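You operate a simulated robot arm through the tools that you are given. There is no shell and no other tool.

The job below is to be done with a simulated robot arm. You get a single attempt, and the scene is never put back.

JOB
Push in the YAM, bean and sesame trays; shut the blue bar.
Fine: right home on their runners in the narrow rack; leave the other trays.

It is judged by the outcome, as a careful person would: the job done as asked, and still so three seconds after it is handed in. It fails if anything else is knocked over, pushed out of place, dropped, spilled or broken.

ROBOT AND FRAMES
A 6-joint arm with a two-finger gripper, fixed in place. Base frame: the origin is on the floor under the middle of its stand, x ahead of it, y to its left, z up. Lengths are in m, angles in degrees, forces in N, time in s.
It reaches about 1.572 m from its shoulder. Its first joint turns from -166.0 to 166.0 degrees. Payload 2.45 kg.
The tool frame sits at the grasp point between the pads (the TCP): z along the fingers, y along the line on which they close. The tips reach 0.02 m beyond it. The gripper opens to 0.14 m; its body begins 0.168 m behind the TCP.
Orientation is that of the tool frame in the base frame, as a unit quaternion [x, y, z, w]. With the fingers straight down and closing along the base's y, the tool's x points along the base's -x, its y along +y and its z along -z.

CONTROLS
- The arm moves only by the tool send_rows. Its arguments are lists of equal length, an entry for each row: "linear": the shift along the tool's x, y, z in units of 400 mm (1.0 is 400 mm), a list of three; "turn": the turn, a rotation vector about the tool's x, y, z in units of 45 degrees (1.0 is 45 degrees), a list of three. In form: {"linear": [[x, y, z], ...], "turn": [[ax, ay, az], ...]}. A call has 1 to 20 rows; each row is the pose to reach, as a shift and turn from the pose commanded when the call began, along the tool's axes at that moment. "gripper" is the finger opening in cm, from 0 to 14, set as the call begins (left out, the last holds). A call with a number of a shift or a turn outside -1 to 1 is refused whole. Rows are played at 5 a second. More than 0.05 m and 8.6 degrees between two rows, or a gripper value outside its range, and nothing of the call is played. Where a pose cannot be reached the arm comes as near as it can. A force on the tool above 40 N (or 10 N above the force at the start of the call, whichever is more), or a blocked arm, ends the call early, and 0.2 s more pass. The fingers move at their own pace (about 0.045 m/s each) and stop on an object; they squeeze with about 42 N. The grip force told is the motor's: it shows also when the fingers shut on nothing. Time passes only in rows, and 0.2 s behind the last, so rows that repeat a pose let the fingers close. It gives the time, the measured TCP pose, the force on the tool (base axes), the opening and the grip force at its end, in the units of the frame above (readings bear some noise), with the torque about the TCP (base axes, N m) and any sound that the robot's microphone picked up.
- Cameras (640 x 400 px; columns grow to the right, rows downward): "scene" is fixed at [0.0607, 0.6475, 1.4489]; the picture's right is [-0.72, -0.70, 0.00], its down [-0.23, 0.24, -0.94] and it looks along [0.66, -0.68, -0.33] (base axes); focal length 341 px, centre (320, 200). "wrist" rides on the gripper at [0.078, 0.011, -0.209] in the tool frame; the picture's right is [-0.14, 0.99, 0.00], its down [-0.92, -0.13, -0.37] and it looks along [-0.37, -0.05, 0.93] (tool axes); focal length 280 px, centre (320, 200). There is no depth. A picture from a camera that has moved, and an enlarged one, comes with that camera's place and axes in the base frame and with its lens. The place of the scene camera against the robot may be out by one fixed shift of up to 0.025 m in any direction.
- get_image(camera): a new picture of that camera. The clock stands still meanwhile.
- enlarge(camera, box): a new picture of the part [left, top, right, bottom] of that camera's present view, enlarged. The clock stands still meanwhile.
- finish_job(): hands the job in; it is judged then, once.

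Places have to be worked out from the pictures, the camera data and where the tool is seen. Open the gripper and draw the arm clear of the work before you hand the job in, unless the task says otherwise.

The tools are called after "Emit:" as a command line: name --argument value ..., lists and objects as JSON in quotes. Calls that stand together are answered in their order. send_rows: Moves the arm, as the interface text tells. Its arguments: {"type":"object","properties":{"linear":{"type":"array"},"turn":{"type":"array"},"gripper":{"type":"number"}},"required":["linear","turn"]} The other tools are called the same way: get_image (camera) takes a picture; enlarge (camera, box) takes an enlarged picture of a part of a camera's view; finish_job () hands the job in.

At the start:

```text
time_s: 0.0
tcp_pos: [0.6328, -0.0326, 1.4127]
orientation: [0.0, 1.0, -0.001, 0.0]
force: [-0.1, -0.1, 0.3]
torque: [-0.02, -0.02, 0.0]
opening: 0.1402
finger_force: 0.0
```

scene: 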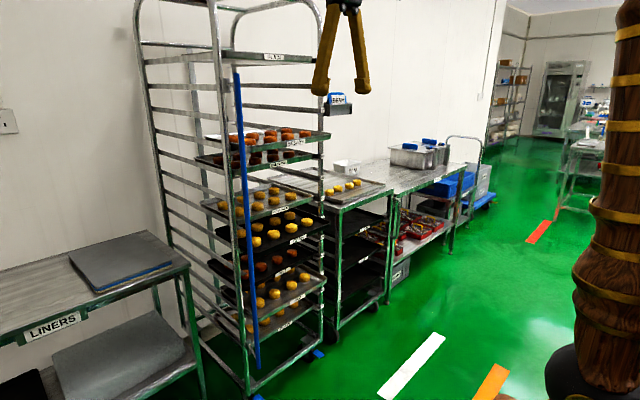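
wrist: 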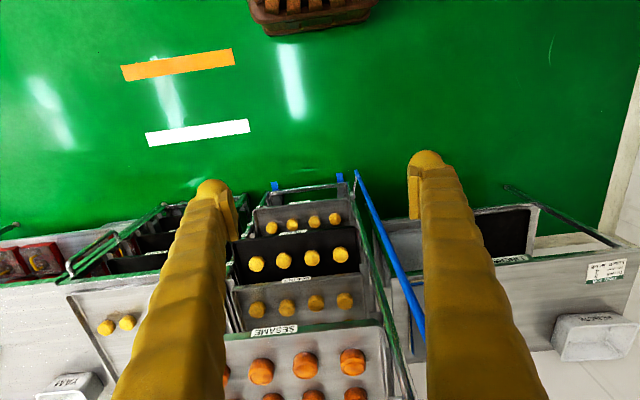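

I begin by looking closely at the rack in the scene camera to read the tray labels and see the blue bar.

Emit:
enlarge --camera "scene" --box '[180, 100, 360, 212]'

Emit:
enlarge --camera "scene" --box '[180, 200, 360, 312]'

Emit:
enlarge --camera "scene" --box '[180, 280, 360, 392]'

Emit:
enlarge --camera "scene" --box '[120, 0, 400, 175]'

Emit:
enlarge --camera "wrist" --box '[200, 150, 460, 312]'

```text
3.56 times, centred on (270, 156) of scene
camera zoom: at [0.0607, 0.6475, 1.4489], right [-0.72, -0.7, 0.0], down [-0.23, 0.24, -0.94], along [0.66, -0.68, -0.33], focal length 1213 px, centre (498, 356)
```

zoom: 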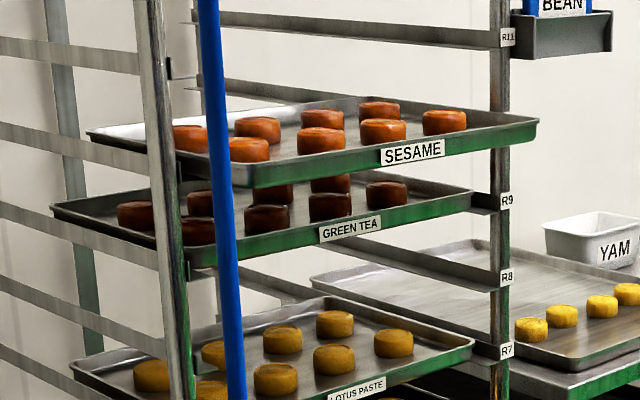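

```text
3.56 times, centred on (270, 256) of scene
camera zoom: at [0.0607, 0.6475, 1.4489], right [-0.72, -0.7, 0.0], down [-0.23, 0.24, -0.94], along [0.66, -0.68, -0.33], focal length 1213 px, centre (498, 1)
```

zoom: 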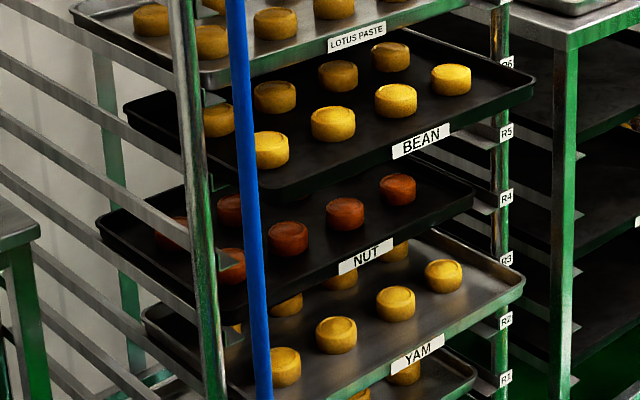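

```text
3.56 times, centred on (270, 336) of scene
camera zoom: at [0.0607, 0.6475, 1.4489], right [-0.72, -0.7, 0.0], down [-0.23, 0.24, -0.94], along [0.66, -0.68, -0.33], focal length 1213 px, centre (498, -284)
```

zoom: 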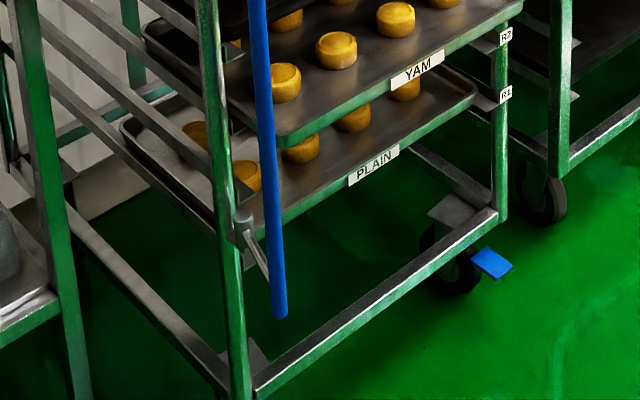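

```text
2.29 times, centred on (260, 88) of scene
camera zoom: at [0.0607, 0.6475, 1.4489], right [-0.72, -0.7, 0.0], down [-0.23, 0.24, -0.94], along [0.66, -0.68, -0.33], focal length 780 px, centre (457, 457)
```

zoom: 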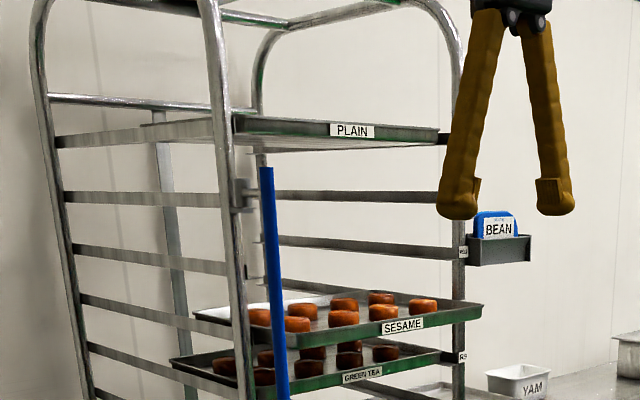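

```text
2.46 times, centred on (330, 231) of wrist
camera zoom: at [0.5543, -0.0222, 1.6198], right [0.14, 0.99, 0.0], down [0.92, -0.13, 0.37], along [0.37, -0.05, -0.93], focal length 690 px, centre (295, 124)
```

zoom: 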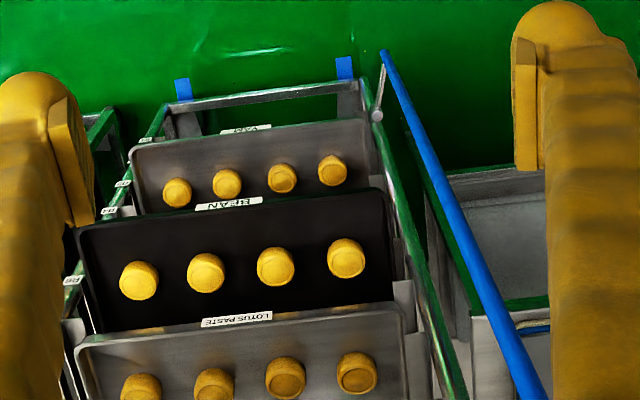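

The rack faces the robot (open side toward -x), with SESAME, BEAN and YAM sticking out by roughly 0.1 m and the blue bar swung open on the +y front post. I tilt the wrist camera up in free space and centre it on the rack to see the front properly.

Emit:
send_rows --linear '[[0, -0.04, 0], [0, -0.08, 0], [0, -0.12, 0], [0, -0.16, 0], [0, -0.2, 0], [0, -0.24, 0], [0, -0.28, 0], [0, -0.32, 0]]' --turn '[[0, -0.125, 0], [0, -0.25, 0], [0, -0.375, 0], [0, -0.5, 0], [0, -0.625, 0], [0, -0.75, 0], [0, -0.875, 0], [0, -1, 0]]' --gripper 0

```text
time_s: 1.6
tcp_pos: [0.6929, -0.1644, 1.3096]
orientation: [0.007, 0.966, 0.024, 0.257]
force: [0.6, -0.5, 0.0]
torque: [-0.02, 0.0, -0.01]
opening: 0.0001
finger_force: 3.1
stopped in row 7: the arm was blocked; the commanded pose is now the measured one
```

The arm stopped short, blocked at about 30° of tilt, with no force on the tool. It may be a joint limit, so I look before going on.

Emit:
get_image --camera "scene"

Emit:
get_image --camera "wrist"

```text
taken
```

scene: 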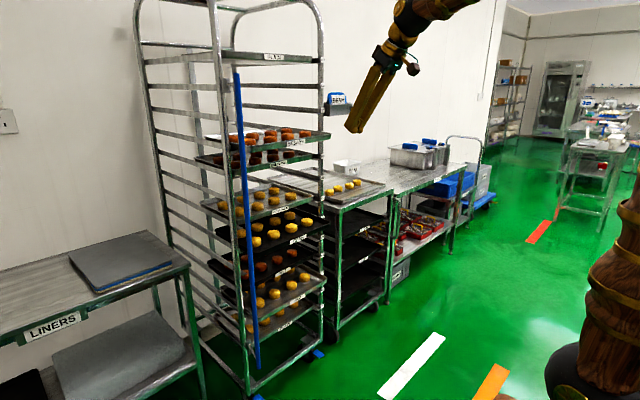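

```text
taken
camera wrist: at [0.5228, -0.1592, 1.4527], right [0.12, 0.99, 0.12], down [0.62, -0.17, 0.77], along [0.78, -0.02, -0.63], focal length 280 px, centre (320, 200)
```

wrist: 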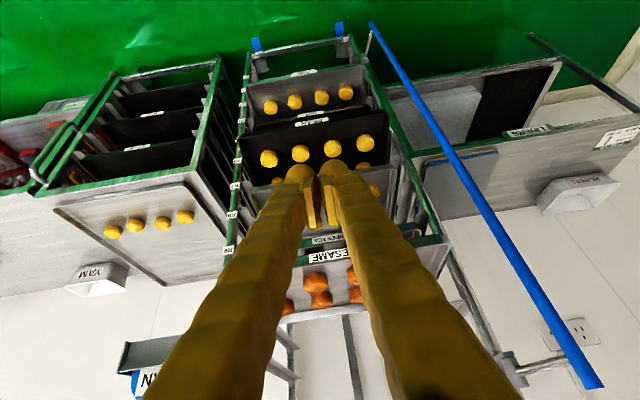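

The gripper is high and close to the base, so the arm is folded tight. Before moving further out, I enlarge this view to locate the tray edges and the bar.

Emit:
enlarge --camera "wrist" --box '[220, 20, 440, 157]'

Emit:
enlarge --camera "wrist" --box '[210, 200, 470, 362]'

Emit:
enlarge --camera "wrist" --box '[400, 250, 640, 400]'

```text
2.91 times, centred on (330, 88) of wrist
camera zoom: at [0.5228, -0.1592, 1.4527], right [0.12, 0.99, 0.12], down [0.62, -0.17, 0.77], along [0.78, -0.02, -0.63], focal length 816 px, centre (291, 524)
```

zoom: 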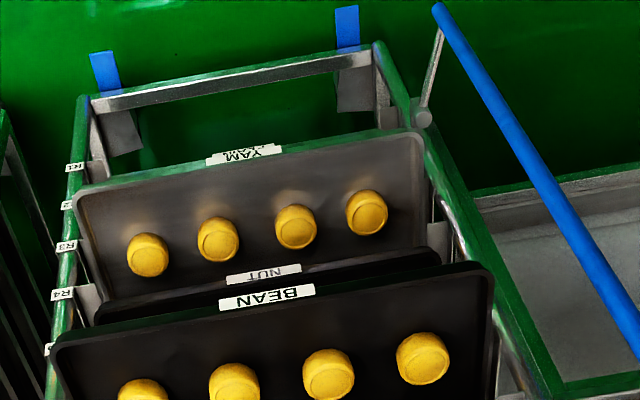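

```text
2.46 times, centred on (340, 281) of wrist
camera zoom: at [0.5228, -0.1592, 1.4527], right [0.12, 0.99, 0.12], down [0.62, -0.17, 0.77], along [0.78, -0.02, -0.63], focal length 690 px, centre (271, 1)
```

zoom: 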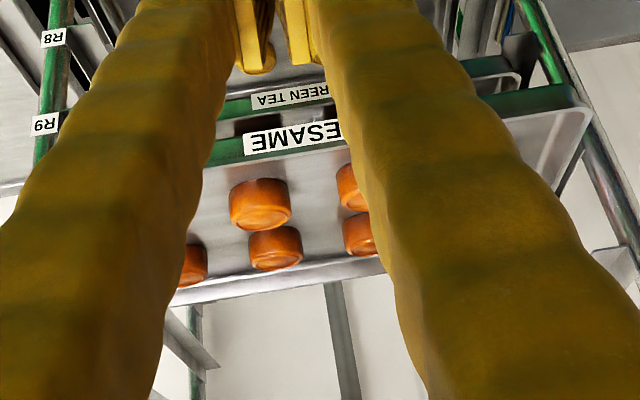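

```text
2.67 times, centred on (520, 325) of wrist
camera zoom: at [0.5228, -0.1592, 1.4527], right [0.12, 0.99, 0.12], down [0.62, -0.17, 0.77], along [0.78, -0.02, -0.63], focal length 748 px, centre (-213, -133)
```

zoom: 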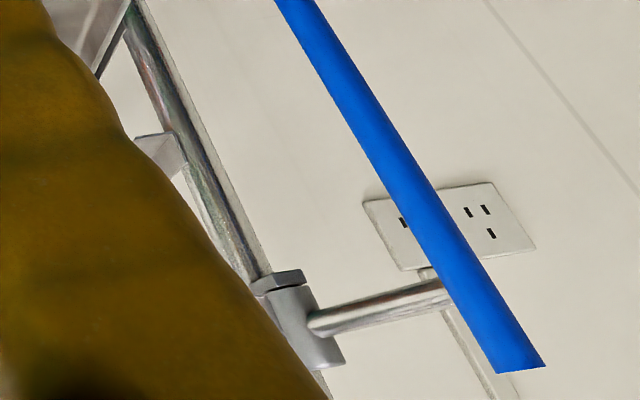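

From both wrist views, I place the trays' front rims at x≈0.974, centred on y≈-0.16: SESAME z≈1.22, BEAN ≈0.845, YAM ≈0.59. Home fronts are near x≈1.067, and the open bar is at (0.90, 0.08), hinged at about (1.015, 0.06). I now go further out and lower while levelling the fingers toward +x.

Emit:
send_rows --linear '[[-0.015, 0, 0.041], [-0.03, 0, 0.082], [-0.045, 0, 0.123], [-0.06, 0, 0.164], [-0.075, 0, 0.205], [-0.09, 0, 0.246], [-0.105, 0, 0.287], [-0.12, 0, 0.328]]' --turn '[[0.002, -0.1, -0.004], [0.005, -0.2, -0.009], [0.007, -0.3, -0.013], [0.01, -0.4, -0.018], [0.012, -0.5, -0.022], [0.014, -0.6, -0.026], [0.017, -0.7, -0.031], [0.019, -0.8, -0.035]]'

```text
time_s: 3.4
tcp_pos: [0.7985, -0.159, 1.2237]
orientation: [0.0, 0.838, 0.008, 0.545]
force: [0.9, -1.4, 0.1]
torque: [0.02, 0.13, 0.05]
opening: 0.0
finger_force: 29.5
```

That move worked cleanly. I level the fingers the rest of the way, staying clear of the sesame tray.

Emit:
send_rows --linear '[[0.003, 0, 0.018], [0.006, 0, 0.036], [0.009, 0, 0.053], [0.012, 0, 0.071], [0.0155, 0, 0.089]]' --turn '[[0.003, -0.106, -0.003], [0.006, -0.212, -0.006], [0.009, -0.319, -0.009], [0.012, -0.425, -0.012], [0.0145, -0.531, -0.0145]]'

Emit:
get_image --camera "wrist"

Emit:
get_image --camera "scene"

```text
time_s: 4.6
tcp_pos: [0.8297, -0.1578, 1.205]
orientation: [0.003, 0.707, 0.0, 0.707]
force: [-0.4, 0.0, 0.1]
torque: [0.01, 0.07, 0.03]
opening: 0.0
finger_force: 29.1
```

```text
taken
camera wrist: at [0.6209, -0.1461, 1.1257], right [0.01, 0.99, 0.14], down [-0.37, -0.13, 0.92], along [0.93, -0.06, 0.36], focal length 280 px, centre (320, 200)
```

wrist: 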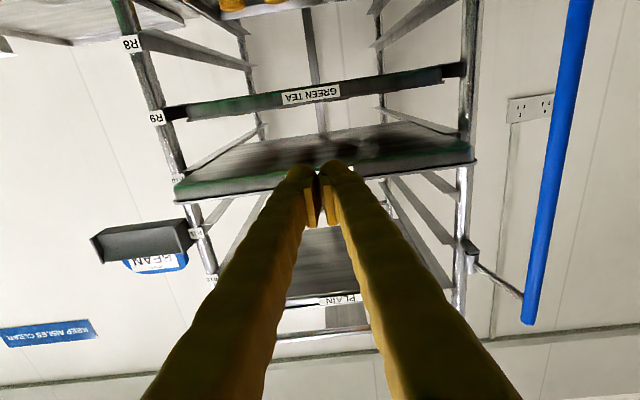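

```text
taken
```

scene: 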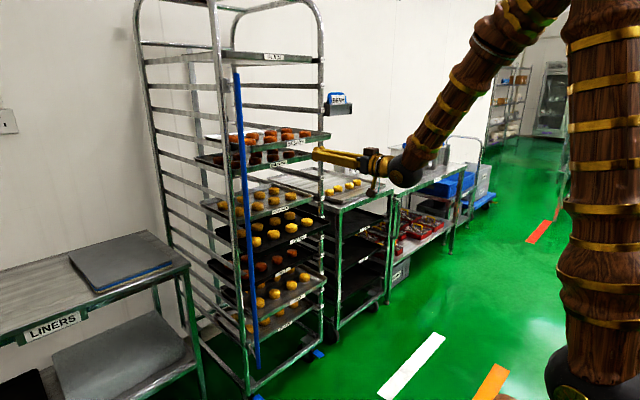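

The fingers are now level at z≈1.205 in front of the rack. I zoom in to check the fingertip height against the sesame tray's front wall.

Emit:
enlarge --camera "wrist" --box '[150, 60, 490, 272]'

Emit:
enlarge --camera "scene" --box '[230, 100, 410, 212]'

```text
1.88 times, centred on (320, 166) of wrist
camera zoom: at [0.6209, -0.1461, 1.1257], right [0.01, 0.99, 0.14], down [-0.37, -0.13, 0.92], along [0.93, -0.06, 0.36], focal length 528 px, centre (320, 264)
```

zoom: 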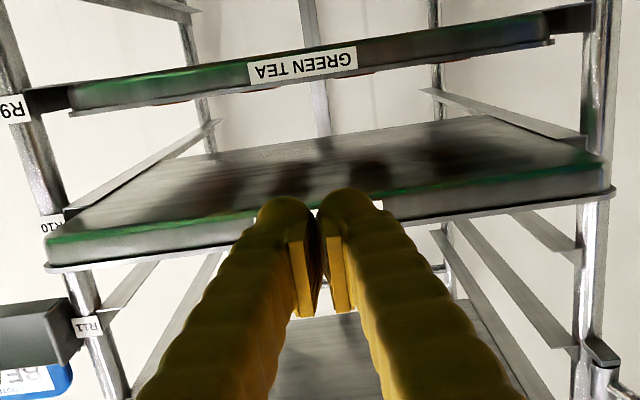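

```text
3.56 times, centred on (320, 156) of scene
camera zoom: at [0.0607, 0.6475, 1.4489], right [-0.72, -0.7, 0.0], down [-0.23, 0.24, -0.94], along [0.66, -0.68, -0.33], focal length 1213 px, centre (320, 356)
```

zoom: 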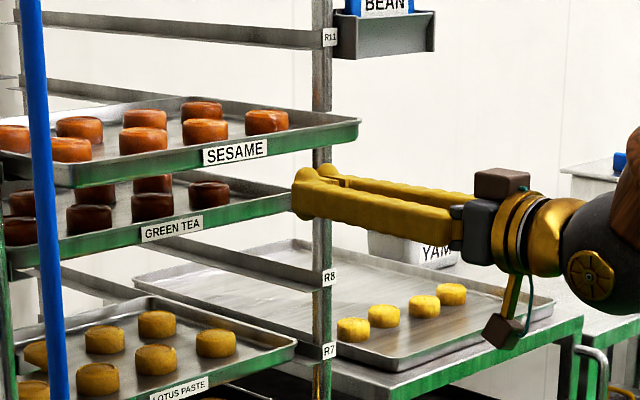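

The sesame front wall spans about z=1.220–1.241, centred on y≈-0.162. I raise the fingertips to z≈1.231 and move up to roughly 5 cm short of it.

Emit:
send_rows --linear '[[-0.03, -0.005, 0.03], [-0.065, -0.01, 0.07], [-0.065, -0.01, 0.12], [-0.065, -0.01, 0.16]]' --turn '[[0, 0, 0], [0, 0, 0], [0, 0, 0], [0, 0, 0]]'

Emit:
get_image --camera "wrist"

Emit:
enlarge --camera "scene" --box '[230, 100, 410, 212]'

```text
time_s: 5.6
tcp_pos: [0.8938, -0.164, 1.2292]
orientation: [0.004, 0.707, 0.0, 0.707]
force: [0.6, -0.6, -0.3]
torque: [-0.01, 0.03, 0.01]
opening: 0.0
finger_force: 29.4
```

```text
taken
camera wrist: at [0.6855, -0.1511, 1.1508], right [0.01, 0.99, 0.14], down [-0.37, -0.13, 0.92], along [0.93, -0.06, 0.36], focal length 280 px, centre (320, 200)
```

wrist: 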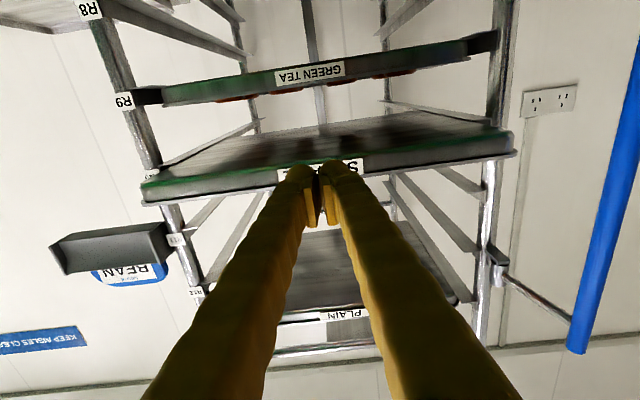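

```text
3.56 times, centred on (320, 156) of scene
camera zoom: at [0.0607, 0.6475, 1.4489], right [-0.72, -0.7, 0.0], down [-0.23, 0.24, -0.94], along [0.66, -0.68, -0.33], focal length 1213 px, centre (320, 356)
```

zoom: 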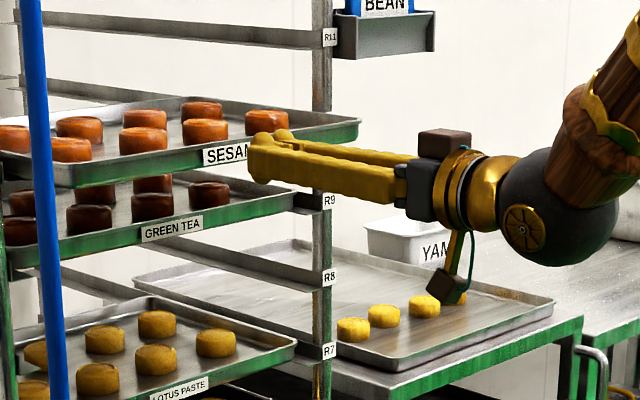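

Both views agree: the rim is at z≈1.241 and x≈0.974, and the fingertips at z≈1.229 are centred on the wall. I push slowly along +x, staying short of the home position for now.

Emit:
send_rows --linear '[[0, 0, 0.025], [0, 0, 0.05], [0, 0, 0.075], [0, 0, 0.1], [0, 0, 0.125], [0, 0, 0.14], [0, 0, 0.1525], [0, 0, 0.165], [0, 0, 0.1775], [0, 0, 0.19], [0, 0, 0.2025], [0, 0, 0.215], [0, 0, 0.2275], [0, 0, 0.24], [0, 0, 0.2525], [0, 0, 0.265], [0, 0, 0.2775], [0, 0, 0.29], [0, 0, 0.3025], [0, 0, 0.315]]' --turn '[[0, 0, 0], [0, 0, 0], [0, 0, 0], [0, 0, 0], [0, 0, 0], [0, 0, 0], [0, 0, 0], [0, 0, 0], [0, 0, 0], [0, 0, 0], [0, 0, 0], [0, 0, 0], [0, 0, 0], [0, 0, 0], [0, 0, 0], [0, 0, 0], [0, 0, 0], [0, 0, 0], [0, 0, 0], [0, 0, 0]]'

Emit:
get_image --camera "wrist"

Emit:
enlarge --camera "scene" --box '[180, 100, 360, 212]'

```text
time_s: 9.8
tcp_pos: [1.0187, -0.163, 1.2308]
orientation: [0.004, 0.708, 0.0, 0.707]
force: [-2.6, 0.3, 0.8]
torque: [-0.01, -0.04, -0.01]
opening: 0.0062
finger_force: 29.2
```

```text
taken
camera wrist: at [0.8102, -0.1512, 1.1516], right [0.0, 0.99, 0.14], down [-0.37, -0.13, 0.92], along [0.93, -0.06, 0.36], focal length 280 px, centre (320, 200)
```

wrist: 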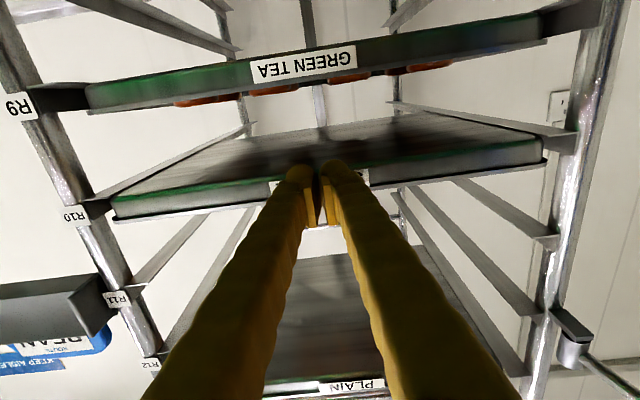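

```text
3.56 times, centred on (270, 156) of scene
camera zoom: at [0.0607, 0.6475, 1.4489], right [-0.72, -0.7, 0.0], down [-0.23, 0.24, -0.94], along [0.66, -0.68, -0.33], focal length 1213 px, centre (498, 356)
```

zoom: 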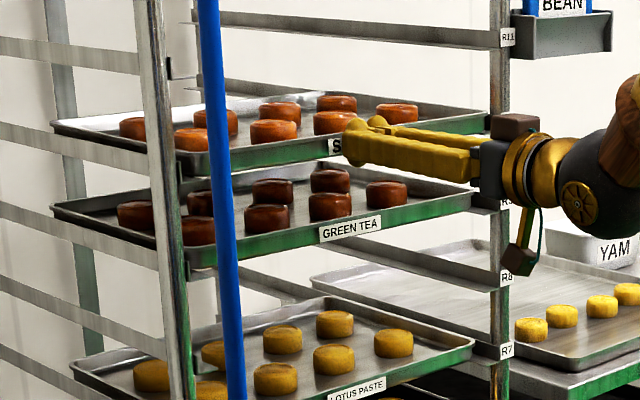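

The sesame tray is sliding smoothly at only about 2.6 N, now roughly 2.5 cm from the green-tea tray's home line. I go on in smaller steps and watch the force.

Emit:
send_rows --linear '[[0, 0, 0.01], [0, 0, 0.02], [0, 0, 0.03], [0, 0, 0.04], [0, 0, 0.05]]' --turn '[[0, 0, 0], [0, 0, 0], [0, 0, 0], [0, 0, 0], [0, 0, 0]]'

Emit:
get_image --camera "wrist"

Emit:
enlarge --camera "scene" --box '[180, 100, 360, 212]'

```text
time_s: 11.0
tcp_pos: [1.0399, -0.1627, 1.2301]
orientation: [0.004, 0.708, 0.0, 0.707]
force: [-4.0, 0.4, 0.8]
torque: [-0.02, -0.05, 0.01]
opening: 0.0061
finger_force: 29.1
```

```text
taken
camera wrist: at [0.8302, -0.1516, 1.1518], right [0.0, 0.99, 0.14], down [-0.37, -0.13, 0.92], along [0.93, -0.06, 0.36], focal length 280 px, centre (320, 200)
```

wrist: 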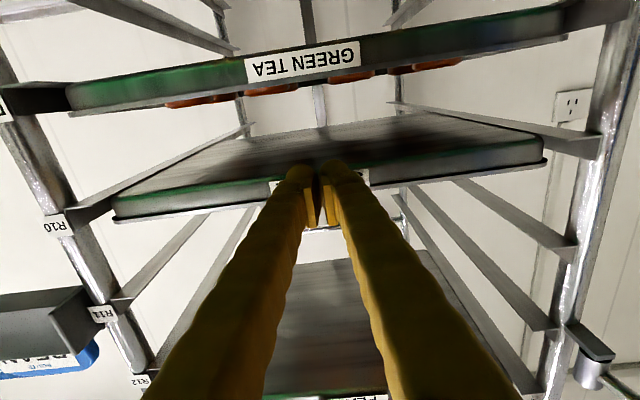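

```text
3.56 times, centred on (270, 156) of scene
camera zoom: at [0.0607, 0.6475, 1.4489], right [-0.72, -0.7, 0.0], down [-0.23, 0.24, -0.94], along [0.66, -0.68, -0.33], focal length 1213 px, centre (498, 356)
```

zoom: 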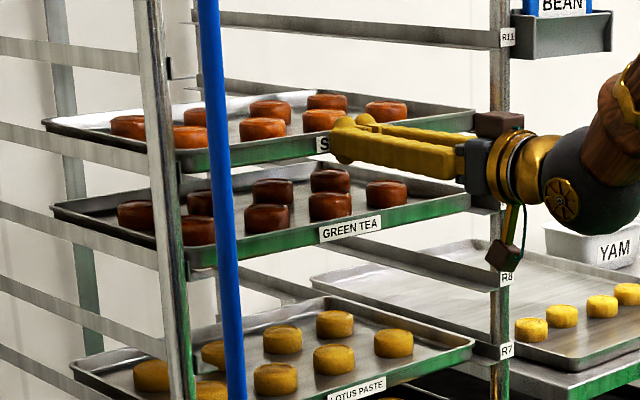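

The sesame corner is now within about 5 mm of the green-tea corner. I continue in 2 mm steps to find the stop.

Emit:
send_rows --linear '[[0, 0, 0.005], [0, 0, 0.01], [0, 0, 0.015], [0, 0, 0.02]]' --turn '[[0, 0, 0], [0, 0, 0], [0, 0, 0], [0, 0, 0]]'

Emit:
enlarge --camera "scene" --box '[180, 100, 360, 212]'

```text
time_s: 12.0
tcp_pos: [1.0474, -0.1638, 1.23]
orientation: [0.003, 0.708, 0.0, 0.707]
force: [-2.8, -1.5, 0.5]
torque: [0.01, -0.06, 0.02]
opening: 0.006
finger_force: 29.1
```

```text
3.56 times, centred on (270, 156) of scene
camera zoom: at [0.0607, 0.6475, 1.4489], right [-0.72, -0.7, 0.0], down [-0.23, 0.24, -0.94], along [0.66, -0.68, -0.33], focal length 1213 px, centre (498, 356)
```

zoom: 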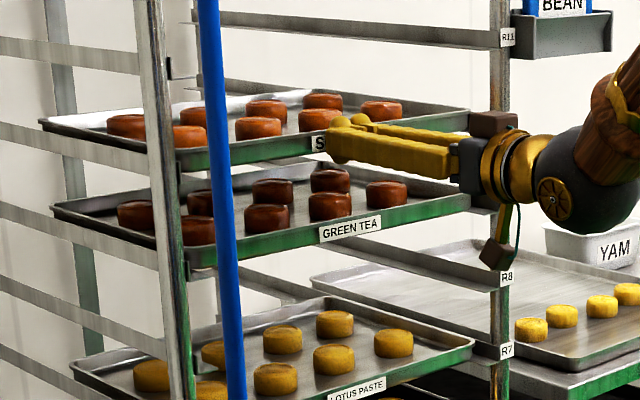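

The corners are nearly level now, but the force is still only friction, so I've found no stop yet. I creep on a few more millimetres, checking the force.

Emit:
send_rows --linear '[[0, 0, 0.004], [0, 0, 0.008], [0, 0, 0.0125]]' --turn '[[0, 0, 0], [0, 0, 0], [0, 0, 0]]'

Emit:
enlarge --camera "scene" --box '[180, 100, 360, 212]'

Emit:
get_image --camera "wrist"

```text
time_s: 12.8
tcp_pos: [1.0535, -0.1641, 1.2298]
orientation: [0.004, 0.708, 0.001, 0.706]
force: [-3.0, 0.5, 1.0]
torque: [0.03, -0.01, 0.0]
opening: 0.0062
finger_force: 29.4
```

```text
3.56 times, centred on (270, 156) of scene
camera zoom: at [0.0607, 0.6475, 1.4489], right [-0.72, -0.7, 0.0], down [-0.23, 0.24, -0.94], along [0.66, -0.68, -0.33], focal length 1213 px, centre (498, 356)
```

zoom: 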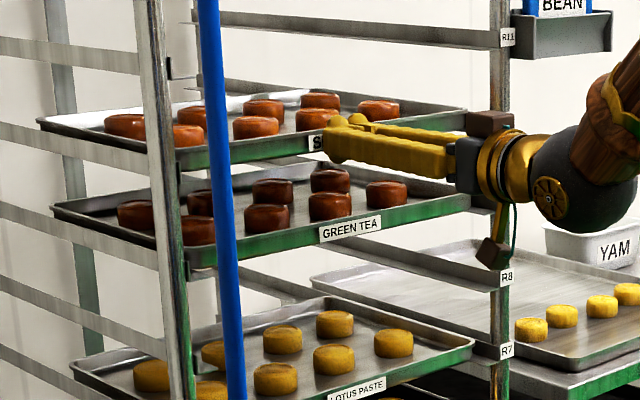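

```text
taken
camera wrist: at [0.8438, -0.1528, 1.1509], right [0.01, 0.99, 0.14], down [-0.37, -0.13, 0.92], along [0.93, -0.06, 0.36], focal length 280 px, centre (320, 200)
```

wrist: 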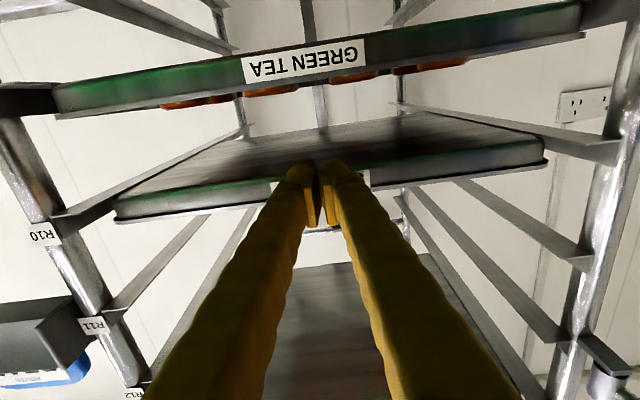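

Sesame's front is now level with, or a few mm past, the green-tea front. A vertical strip runs down the back centre of the rack and may be the stop, so I look at the rear of the tray against it before pushing further.

Emit:
enlarge --camera "wrist" --box '[160, 0, 500, 212]'

Emit:
enlarge --camera "scene" --box '[150, 90, 250, 152]'

Emit:
enlarge --camera "scene" --box '[120, 120, 260, 208]'

```text
1.88 times, centred on (330, 106) of wrist
camera zoom: at [0.8438, -0.1528, 1.1509], right [0.01, 0.99, 0.14], down [-0.37, -0.13, 0.92], along [0.93, -0.06, 0.36], focal length 528 px, centre (301, 377)
```

zoom: 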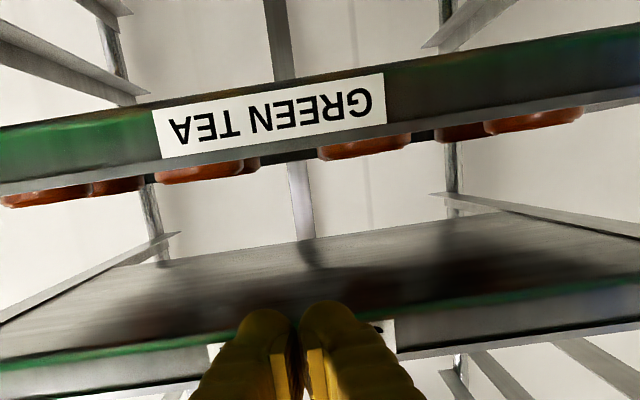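

```text
6.40 times, centred on (200, 121) of scene
camera zoom: at [0.0607, 0.6475, 1.4489], right [-0.72, -0.7, 0.0], down [-0.23, 0.24, -0.94], along [0.66, -0.68, -0.33], focal length 2183 px, centre (1088, 706)
```

zoom: 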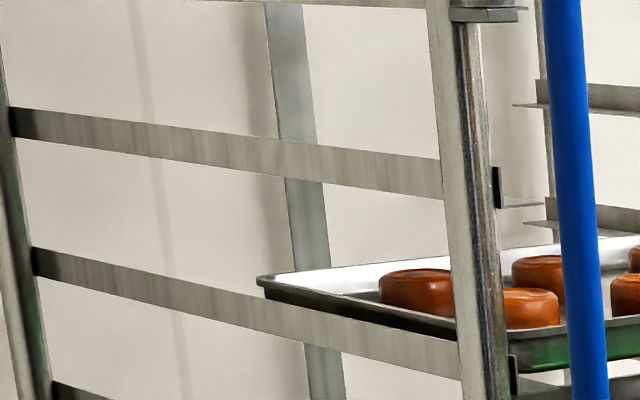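

```text
4.55 times, centred on (190, 164) of scene
camera zoom: at [0.0607, 0.6475, 1.4489], right [-0.72, -0.7, 0.0], down [-0.23, 0.24, -0.94], along [0.66, -0.68, -0.33], focal length 1550 px, centre (911, 364)
```

zoom: 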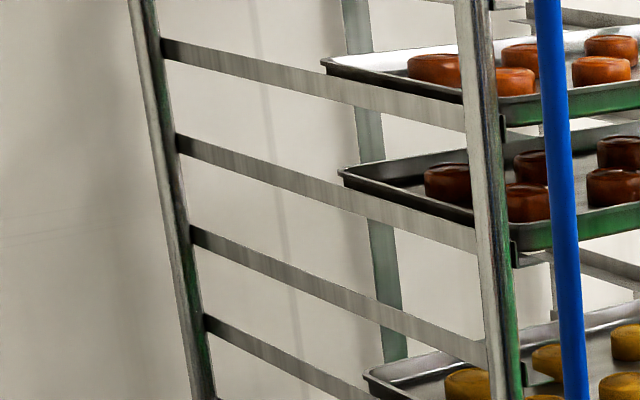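

Green tea and sesame look much the same depth at the rear too, with sesame now perhaps 6 mm deeper. I zoom in on the right-hand front corners of all the untouched trays to see whether they share one home line.

Emit:
enlarge --camera "scene" --box '[280, 115, 340, 152]'

Emit:
enlarge --camera "scene" --box '[280, 180, 340, 217]'

Emit:
enlarge --camera "scene" --box '[280, 240, 340, 277]'

Emit:
enlarge --camera "scene" --box '[280, 290, 340, 327]'

Emit:
enlarge --camera "scene" --box '[280, 40, 340, 77]'

```text
10.67 times, centred on (310, 134) of scene
camera zoom: at [0.0607, 0.6475, 1.4489], right [-0.72, -0.7, 0.0], down [-0.23, 0.24, -0.94], along [0.66, -0.68, -0.33], focal length 3638 px, centre (427, 909)
```

zoom: 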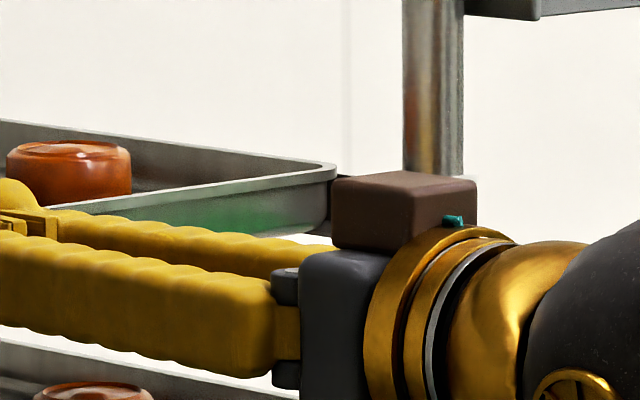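

```text
10.67 times, centred on (310, 198) of scene
camera zoom: at [0.0607, 0.6475, 1.4489], right [-0.72, -0.7, 0.0], down [-0.23, 0.24, -0.94], along [0.66, -0.68, -0.33], focal length 3638 px, centre (427, 216)
```

zoom: 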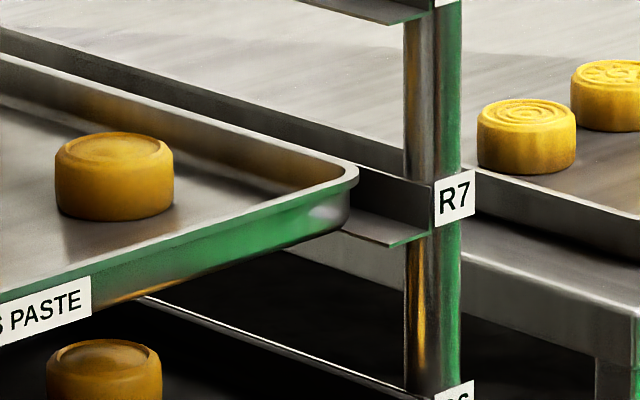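

```text
10.67 times, centred on (310, 258) of scene
camera zoom: at [0.0607, 0.6475, 1.4489], right [-0.72, -0.7, 0.0], down [-0.23, 0.24, -0.94], along [0.66, -0.68, -0.33], focal length 3638 px, centre (427, -424)
```

zoom: 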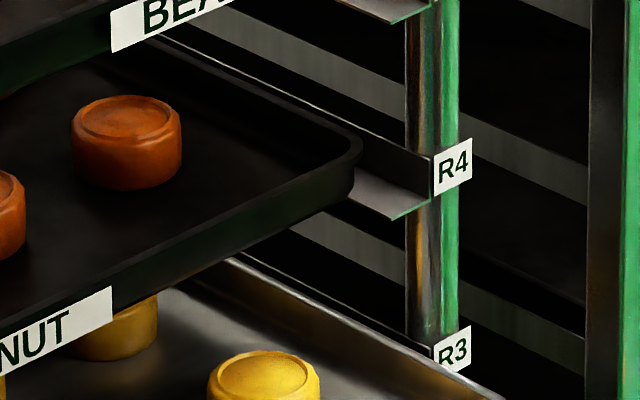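

```text
10.67 times, centred on (310, 308) of scene
camera zoom: at [0.0607, 0.6475, 1.4489], right [-0.72, -0.7, 0.0], down [-0.23, 0.24, -0.94], along [0.66, -0.68, -0.33], focal length 3638 px, centre (427, -957)
```

zoom: 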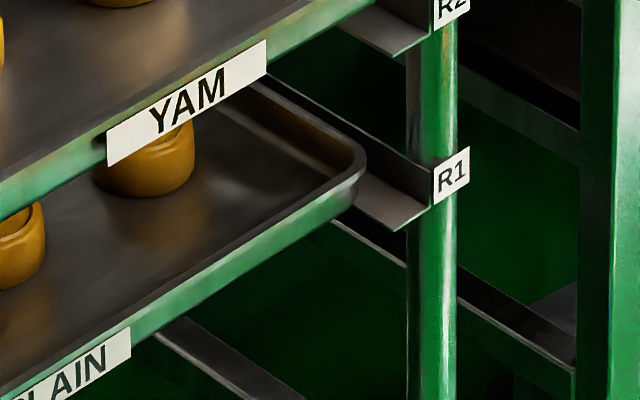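

```text
10.67 times, centred on (310, 58) of scene
camera zoom: at [0.0607, 0.6475, 1.4489], right [-0.72, -0.7, 0.0], down [-0.23, 0.24, -0.94], along [0.66, -0.68, -0.33], focal length 3638 px, centre (427, 1709)
```

zoom: 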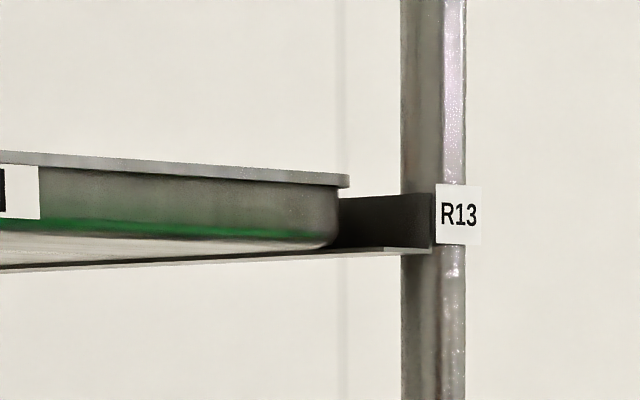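

Measured against the post, TOP PLAIN, LOTUS, NUT and bottom PLAIN all sit on one common home line. Sesame already looks 6–9 mm past it with no stop felt, so I stop pushing and inspect an empty runner for any stop tabs.

Emit:
enlarge --camera "wrist" --box '[380, 100, 640, 262]'

Emit:
enlarge --camera "wrist" --box '[80, 100, 340, 262]'

Emit:
enlarge --camera "scene" --box '[210, 70, 340, 151]'

Emit:
enlarge --camera "scene" --box '[135, 60, 265, 141]'

```text
2.46 times, centred on (510, 181) of wrist
camera zoom: at [0.8438, -0.1528, 1.1509], right [0.01, 0.99, 0.14], down [-0.37, -0.13, 0.92], along [0.93, -0.06, 0.36], focal length 690 px, centre (-148, 247)
```

zoom: 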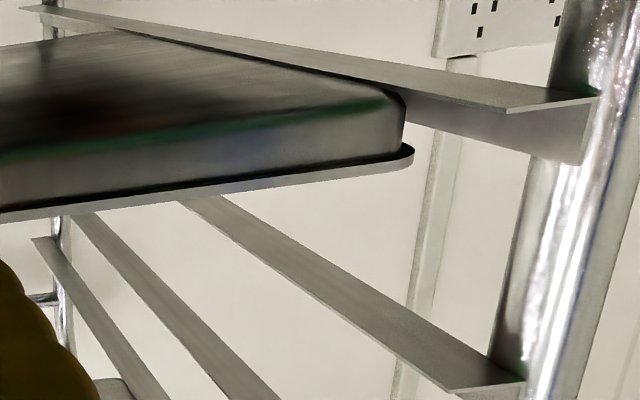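

```text
2.46 times, centred on (210, 181) of wrist
camera zoom: at [0.8438, -0.1528, 1.1509], right [0.01, 0.99, 0.14], down [-0.37, -0.13, 0.92], along [0.93, -0.06, 0.36], focal length 690 px, centre (591, 247)
```

zoom: 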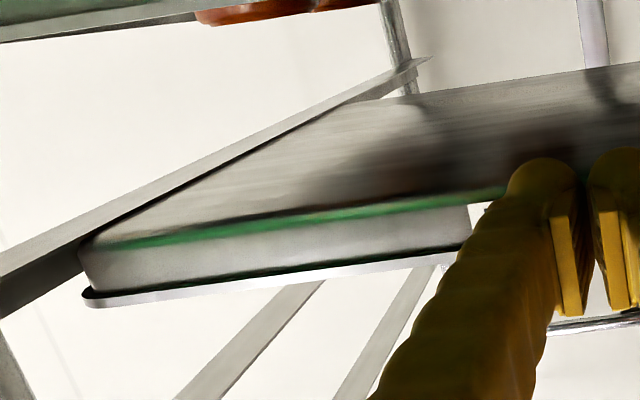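

```text
4.92 times, centred on (275, 110) of scene
camera zoom: at [0.0607, 0.6475, 1.4489], right [-0.72, -0.7, 0.0], down [-0.23, 0.24, -0.94], along [0.66, -0.68, -0.33], focal length 1679 px, centre (542, 641)
```

zoom: 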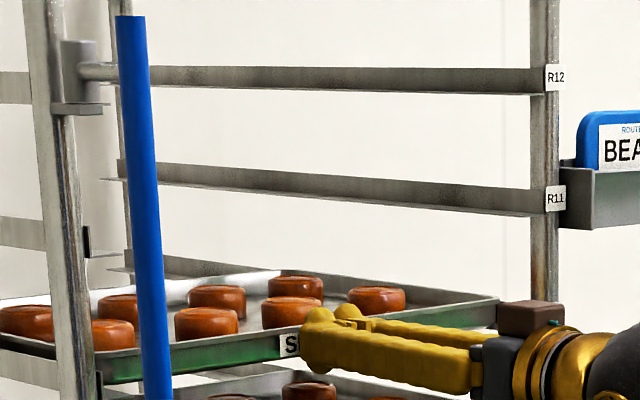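

```text
4.92 times, centred on (200, 100) of scene
camera zoom: at [0.0607, 0.6475, 1.4489], right [-0.72, -0.7, 0.0], down [-0.23, 0.24, -0.94], along [0.66, -0.68, -0.33], focal length 1679 px, centre (911, 690)
```

zoom: 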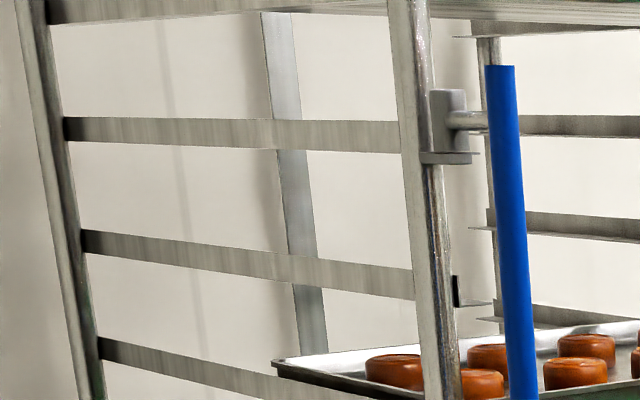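

I see no stop tabs on the empty runners. I make one short 4 mm test push to learn whether a hard stop lies just behind the home line; if not, I'll bring the tray back flush with the others.

Emit:
send_rows --linear '[[0, 0, 0.0035], [0, 0, 0.007], [0, 0, 0.01]]' --turn '[[0, 0, 0], [0, 0, 0], [0, 0, 0]]'

Emit:
enlarge --camera "scene" --box '[280, 115, 340, 152]'

```text
time_s: 13.6
tcp_pos: [1.0573, -0.1637, 1.2293]
orientation: [0.004, 0.708, 0.0, 0.706]
force: [-2.8, -0.1, 0.7]
torque: [0.06, -0.05, -0.02]
opening: 0.0061
finger_force: 29.6
```

```text
10.67 times, centred on (310, 134) of scene
camera zoom: at [0.0607, 0.6475, 1.4489], right [-0.72, -0.7, 0.0], down [-0.23, 0.24, -0.94], along [0.66, -0.68, -0.33], focal length 3638 px, centre (427, 909)
```

zoom: 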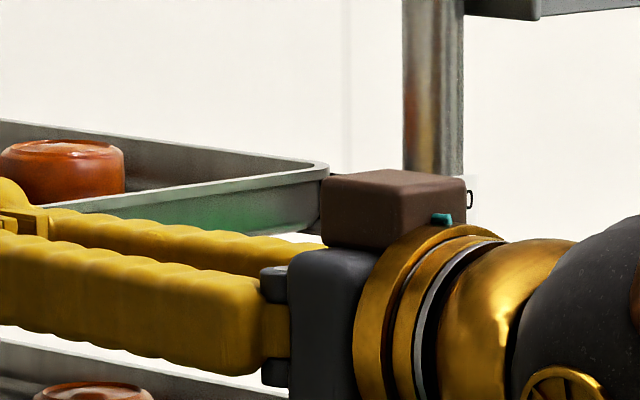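

There is still only 2.8 N of friction and no stop, so home is the common line the other trays share, and sesame is about 13 mm too deep. I back away, then roll the gripper 90° so I can pinch the front wall and draw it back flush.

Emit:
send_rows --linear '[[0, 0, -0.05], [0, 0, -0.1], [0, 0, -0.17], [0, 0, -0.24], [0, 0, -0.32]]' --turn '[[0, 0, 0], [0, 0, 0], [0, 0, 0], [0, 0, 0], [0, 0, 0]]'

Emit:
get_image --camera "wrist"

Emit:
enlarge --camera "scene" --box '[270, 110, 340, 153]'

Emit:
enlarge --camera "scene" --box '[180, 100, 360, 212]'

```text
time_s: 14.8
tcp_pos: [0.9267, -0.162, 1.2287]
orientation: [0.003, 0.708, 0.0, 0.706]
force: [0.5, 0.1, -1.0]
torque: [-0.03, 0.01, 0.0]
opening: 0.0001
finger_force: 29.5
```

```text
taken
camera wrist: at [0.7192, -0.1494, 1.15], right [0.0, 0.99, 0.14], down [-0.37, -0.13, 0.92], along [0.93, -0.06, 0.36], focal length 280 px, centre (320, 200)
```

wrist: 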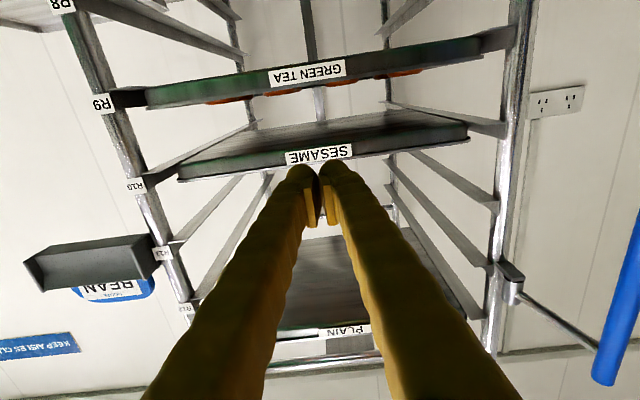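

```text
9.14 times, centred on (305, 132) of scene
camera zoom: at [0.0607, 0.6475, 1.4489], right [-0.72, -0.7, 0.0], down [-0.23, 0.24, -0.94], along [0.66, -0.68, -0.33], focal length 3118 px, centre (457, 826)
```

zoom: 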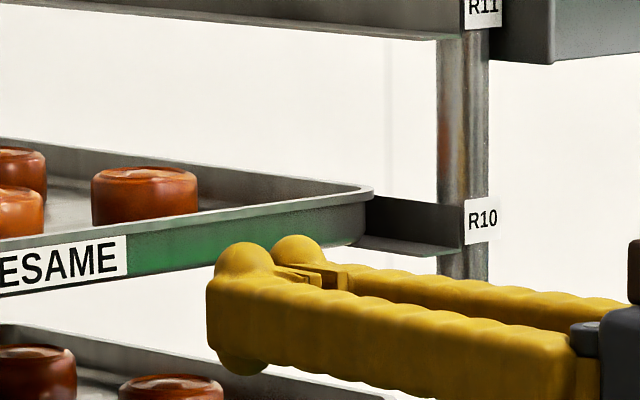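

```text
3.56 times, centred on (270, 156) of scene
camera zoom: at [0.0607, 0.6475, 1.4489], right [-0.72, -0.7, 0.0], down [-0.23, 0.24, -0.94], along [0.66, -0.68, -0.33], focal length 1213 px, centre (498, 356)
```

zoom: 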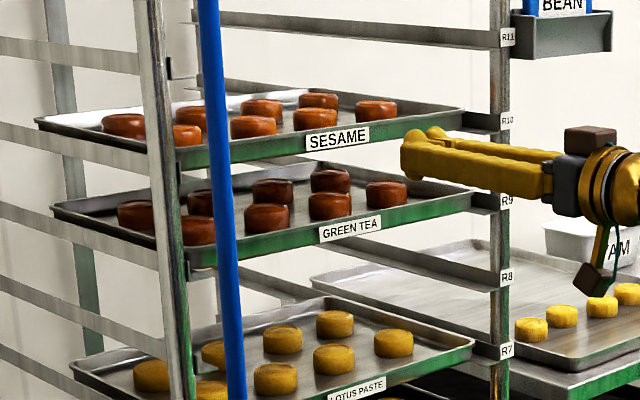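

The arm is clear and sesame is visibly a little deeper than green tea. I measure green tea's corner at the same high zoom to confirm the home line right next to sesame.

Emit:
enlarge --camera "scene" --box '[280, 135, 340, 172]'

Emit:
enlarge --camera "scene" --box '[280, 115, 340, 152]'

Emit:
enlarge --camera "wrist" --box '[100, 30, 340, 180]'

Emit:
enlarge --camera "wrist" --box '[300, 10, 540, 160]'

```text
10.67 times, centred on (310, 154) of scene
camera zoom: at [0.0607, 0.6475, 1.4489], right [-0.72, -0.7, 0.0], down [-0.23, 0.24, -0.94], along [0.66, -0.68, -0.33], focal length 3638 px, centre (427, 696)
```

zoom: 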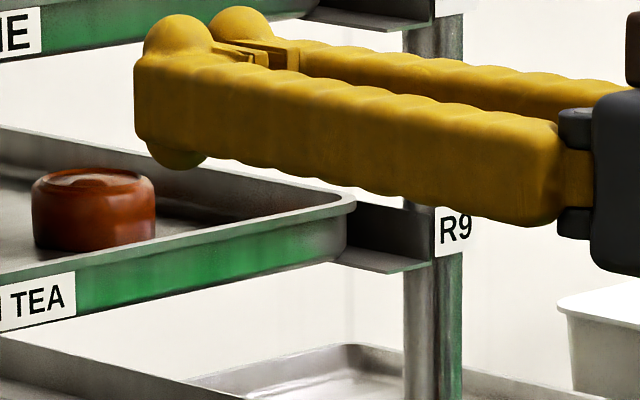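

```text
10.67 times, centred on (310, 134) of scene
camera zoom: at [0.0607, 0.6475, 1.4489], right [-0.72, -0.7, 0.0], down [-0.23, 0.24, -0.94], along [0.66, -0.68, -0.33], focal length 3638 px, centre (427, 909)
```

zoom: 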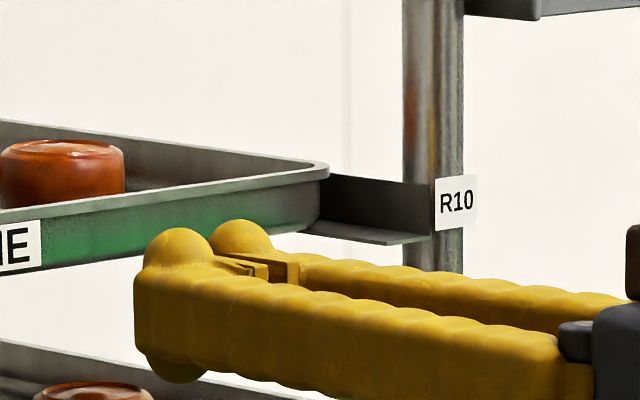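

```text
2.67 times, centred on (220, 105) of wrist
camera zoom: at [0.7192, -0.1494, 1.15], right [0.0, 0.99, 0.14], down [-0.37, -0.13, 0.92], along [0.93, -0.06, 0.36], focal length 748 px, centre (587, 453)
```

zoom: 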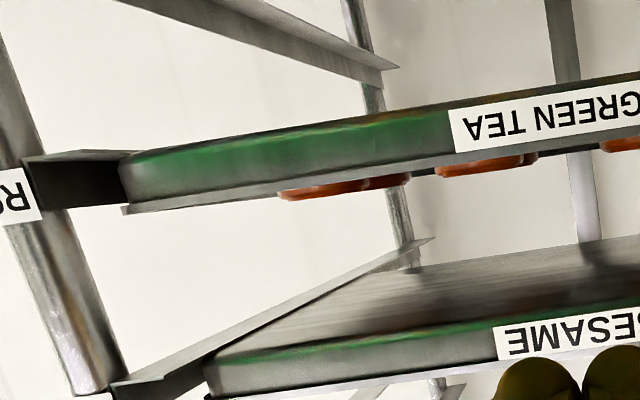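

```text
2.67 times, centred on (420, 85) of wrist
camera zoom: at [0.7192, -0.1494, 1.15], right [0.0, 0.99, 0.14], down [-0.37, -0.13, 0.92], along [0.93, -0.06, 0.36], focal length 748 px, centre (53, 507)
```

zoom: 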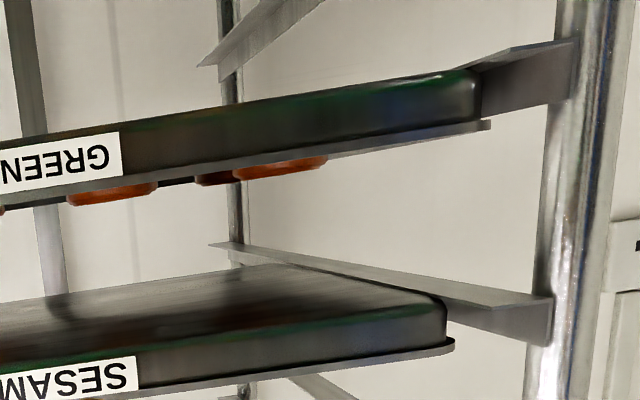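

Green tea's corner sits on the same home line as the other untouched trays, with sesame about 13 mm deeper. I roll the gripper -90° about its axis here in free space, camera to the -y side, away from the bar.

Emit:
send_rows --linear '[[0, 0, 0], [0, 0, 0], [0, 0, 0], [0, 0, 0], [0, 0, 0], [0, 0, 0]]' --turn '[[0, 0, -0.166], [0, 0, -0.333], [0, 0, -0.5], [0, 0, -0.666], [0, 0, -0.833], [0, 0, -1]]'

Emit:
send_rows --linear '[[0, 0, 0], [0, 0, 0], [0, 0, 0], [0, 0, 0], [0, 0, 0], [0, 0, 0]]' --turn '[[0, 0, -0.166], [0, 0, -0.333], [0, 0, -0.5], [0, 0, -0.666], [0, 0, -0.833], [0, 0, -1]]' --gripper 6

Emit:
get_image --camera "wrist"

Emit:
enlarge --camera "scene" --box '[230, 100, 410, 212]'

```text
time_s: 16.2
tcp_pos: [0.9244, -0.2221, 1.3395]
orientation: [-0.28, 0.7, -0.184, 0.63]
force: [-0.4, 0.5, -0.1]
torque: [-0.02, 0.04, -0.02]
opening: 0.0002
finger_force: 29.6
out of reach, approached as far as the arm can: row 1, 2, 3, 4, 5, 6
```

```text
time_s: 17.6
tcp_pos: [0.9514, -0.2226, 1.4375]
orientation: [-0.538, 0.588, -0.361, 0.484]
force: [0.1, 0.2, -0.2]
torque: [0.01, -0.01, 0.01]
opening: 0.06
finger_force: 0.1
out of reach, approached as far as the arm can: row 1, 2, 3, 4, 5, 6
```

```text
taken
camera wrist: at [0.7529, -0.3178, 1.4695], right [-0.29, 0.29, -0.91], down [-0.36, 0.85, 0.39], along [0.89, 0.44, -0.14], focal length 280 px, centre (320, 200)
```

wrist: 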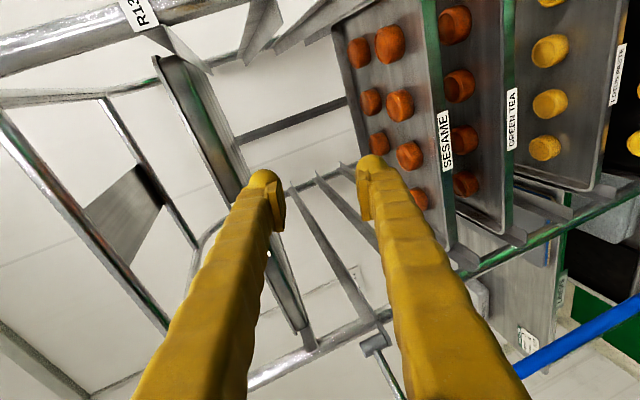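

```text
3.56 times, centred on (320, 156) of scene
camera zoom: at [0.0607, 0.6475, 1.4489], right [-0.72, -0.7, 0.0], down [-0.23, 0.24, -0.94], along [0.66, -0.68, -0.33], focal length 1213 px, centre (320, 356)
```

zoom: 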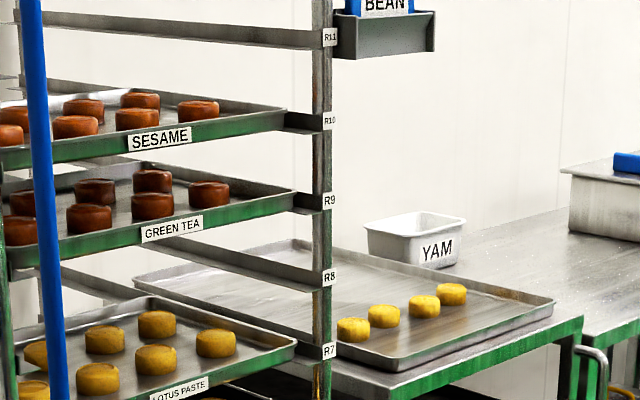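

The -90° roll was out of reach, so a wrist joint is likely at its limit that way, and the arm drifted up to (0.95, -0.22, 1.44). Nothing was touched. I make a small roll the other way to see which pose the next commands count from.

Emit:
send_rows --linear '[[0, 0, 0]]' --turn '[[0, 0, 0.15]]'

```text
time_s: 18.0
tcp_pos: [0.9517, -0.2247, 1.4386]
orientation: [-0.502, 0.619, -0.332, 0.505]
force: [0.0, 0.2, 0.4]
torque: [0.01, 0.02, 0.02]
opening: 0.0599
finger_force: 0.0
```

Commands count from the measured pose. I turn back toward the level orientation that worked, while moving away from the rack front and down.

Emit:
send_rows --linear '[[0, 0.048, -0.0075], [0, 0.095, -0.015], [0, 0.143, -0.0225], [0, 0.19, -0.03], [0, 0.238, -0.0375], [0, 0.286, -0.045]]' --turn '[[0.0274, -0.0183, 0.134], [0.0548, -0.0367, 0.269], [0.0822, -0.055, 0.403], [0.1097, -0.0733, 0.537], [0.137, -0.0917, 0.672], [0.1645, -0.11, 0.806]]' --gripper 0

```text
time_s: 19.4
tcp_pos: [0.8982, -0.1971, 1.34]
orientation: [-0.266, 0.703, -0.171, 0.637]
force: [-0.3, -0.6, 0.6]
torque: [0.0, -0.02, -0.06]
opening: 0.0
finger_force: 29.6
```

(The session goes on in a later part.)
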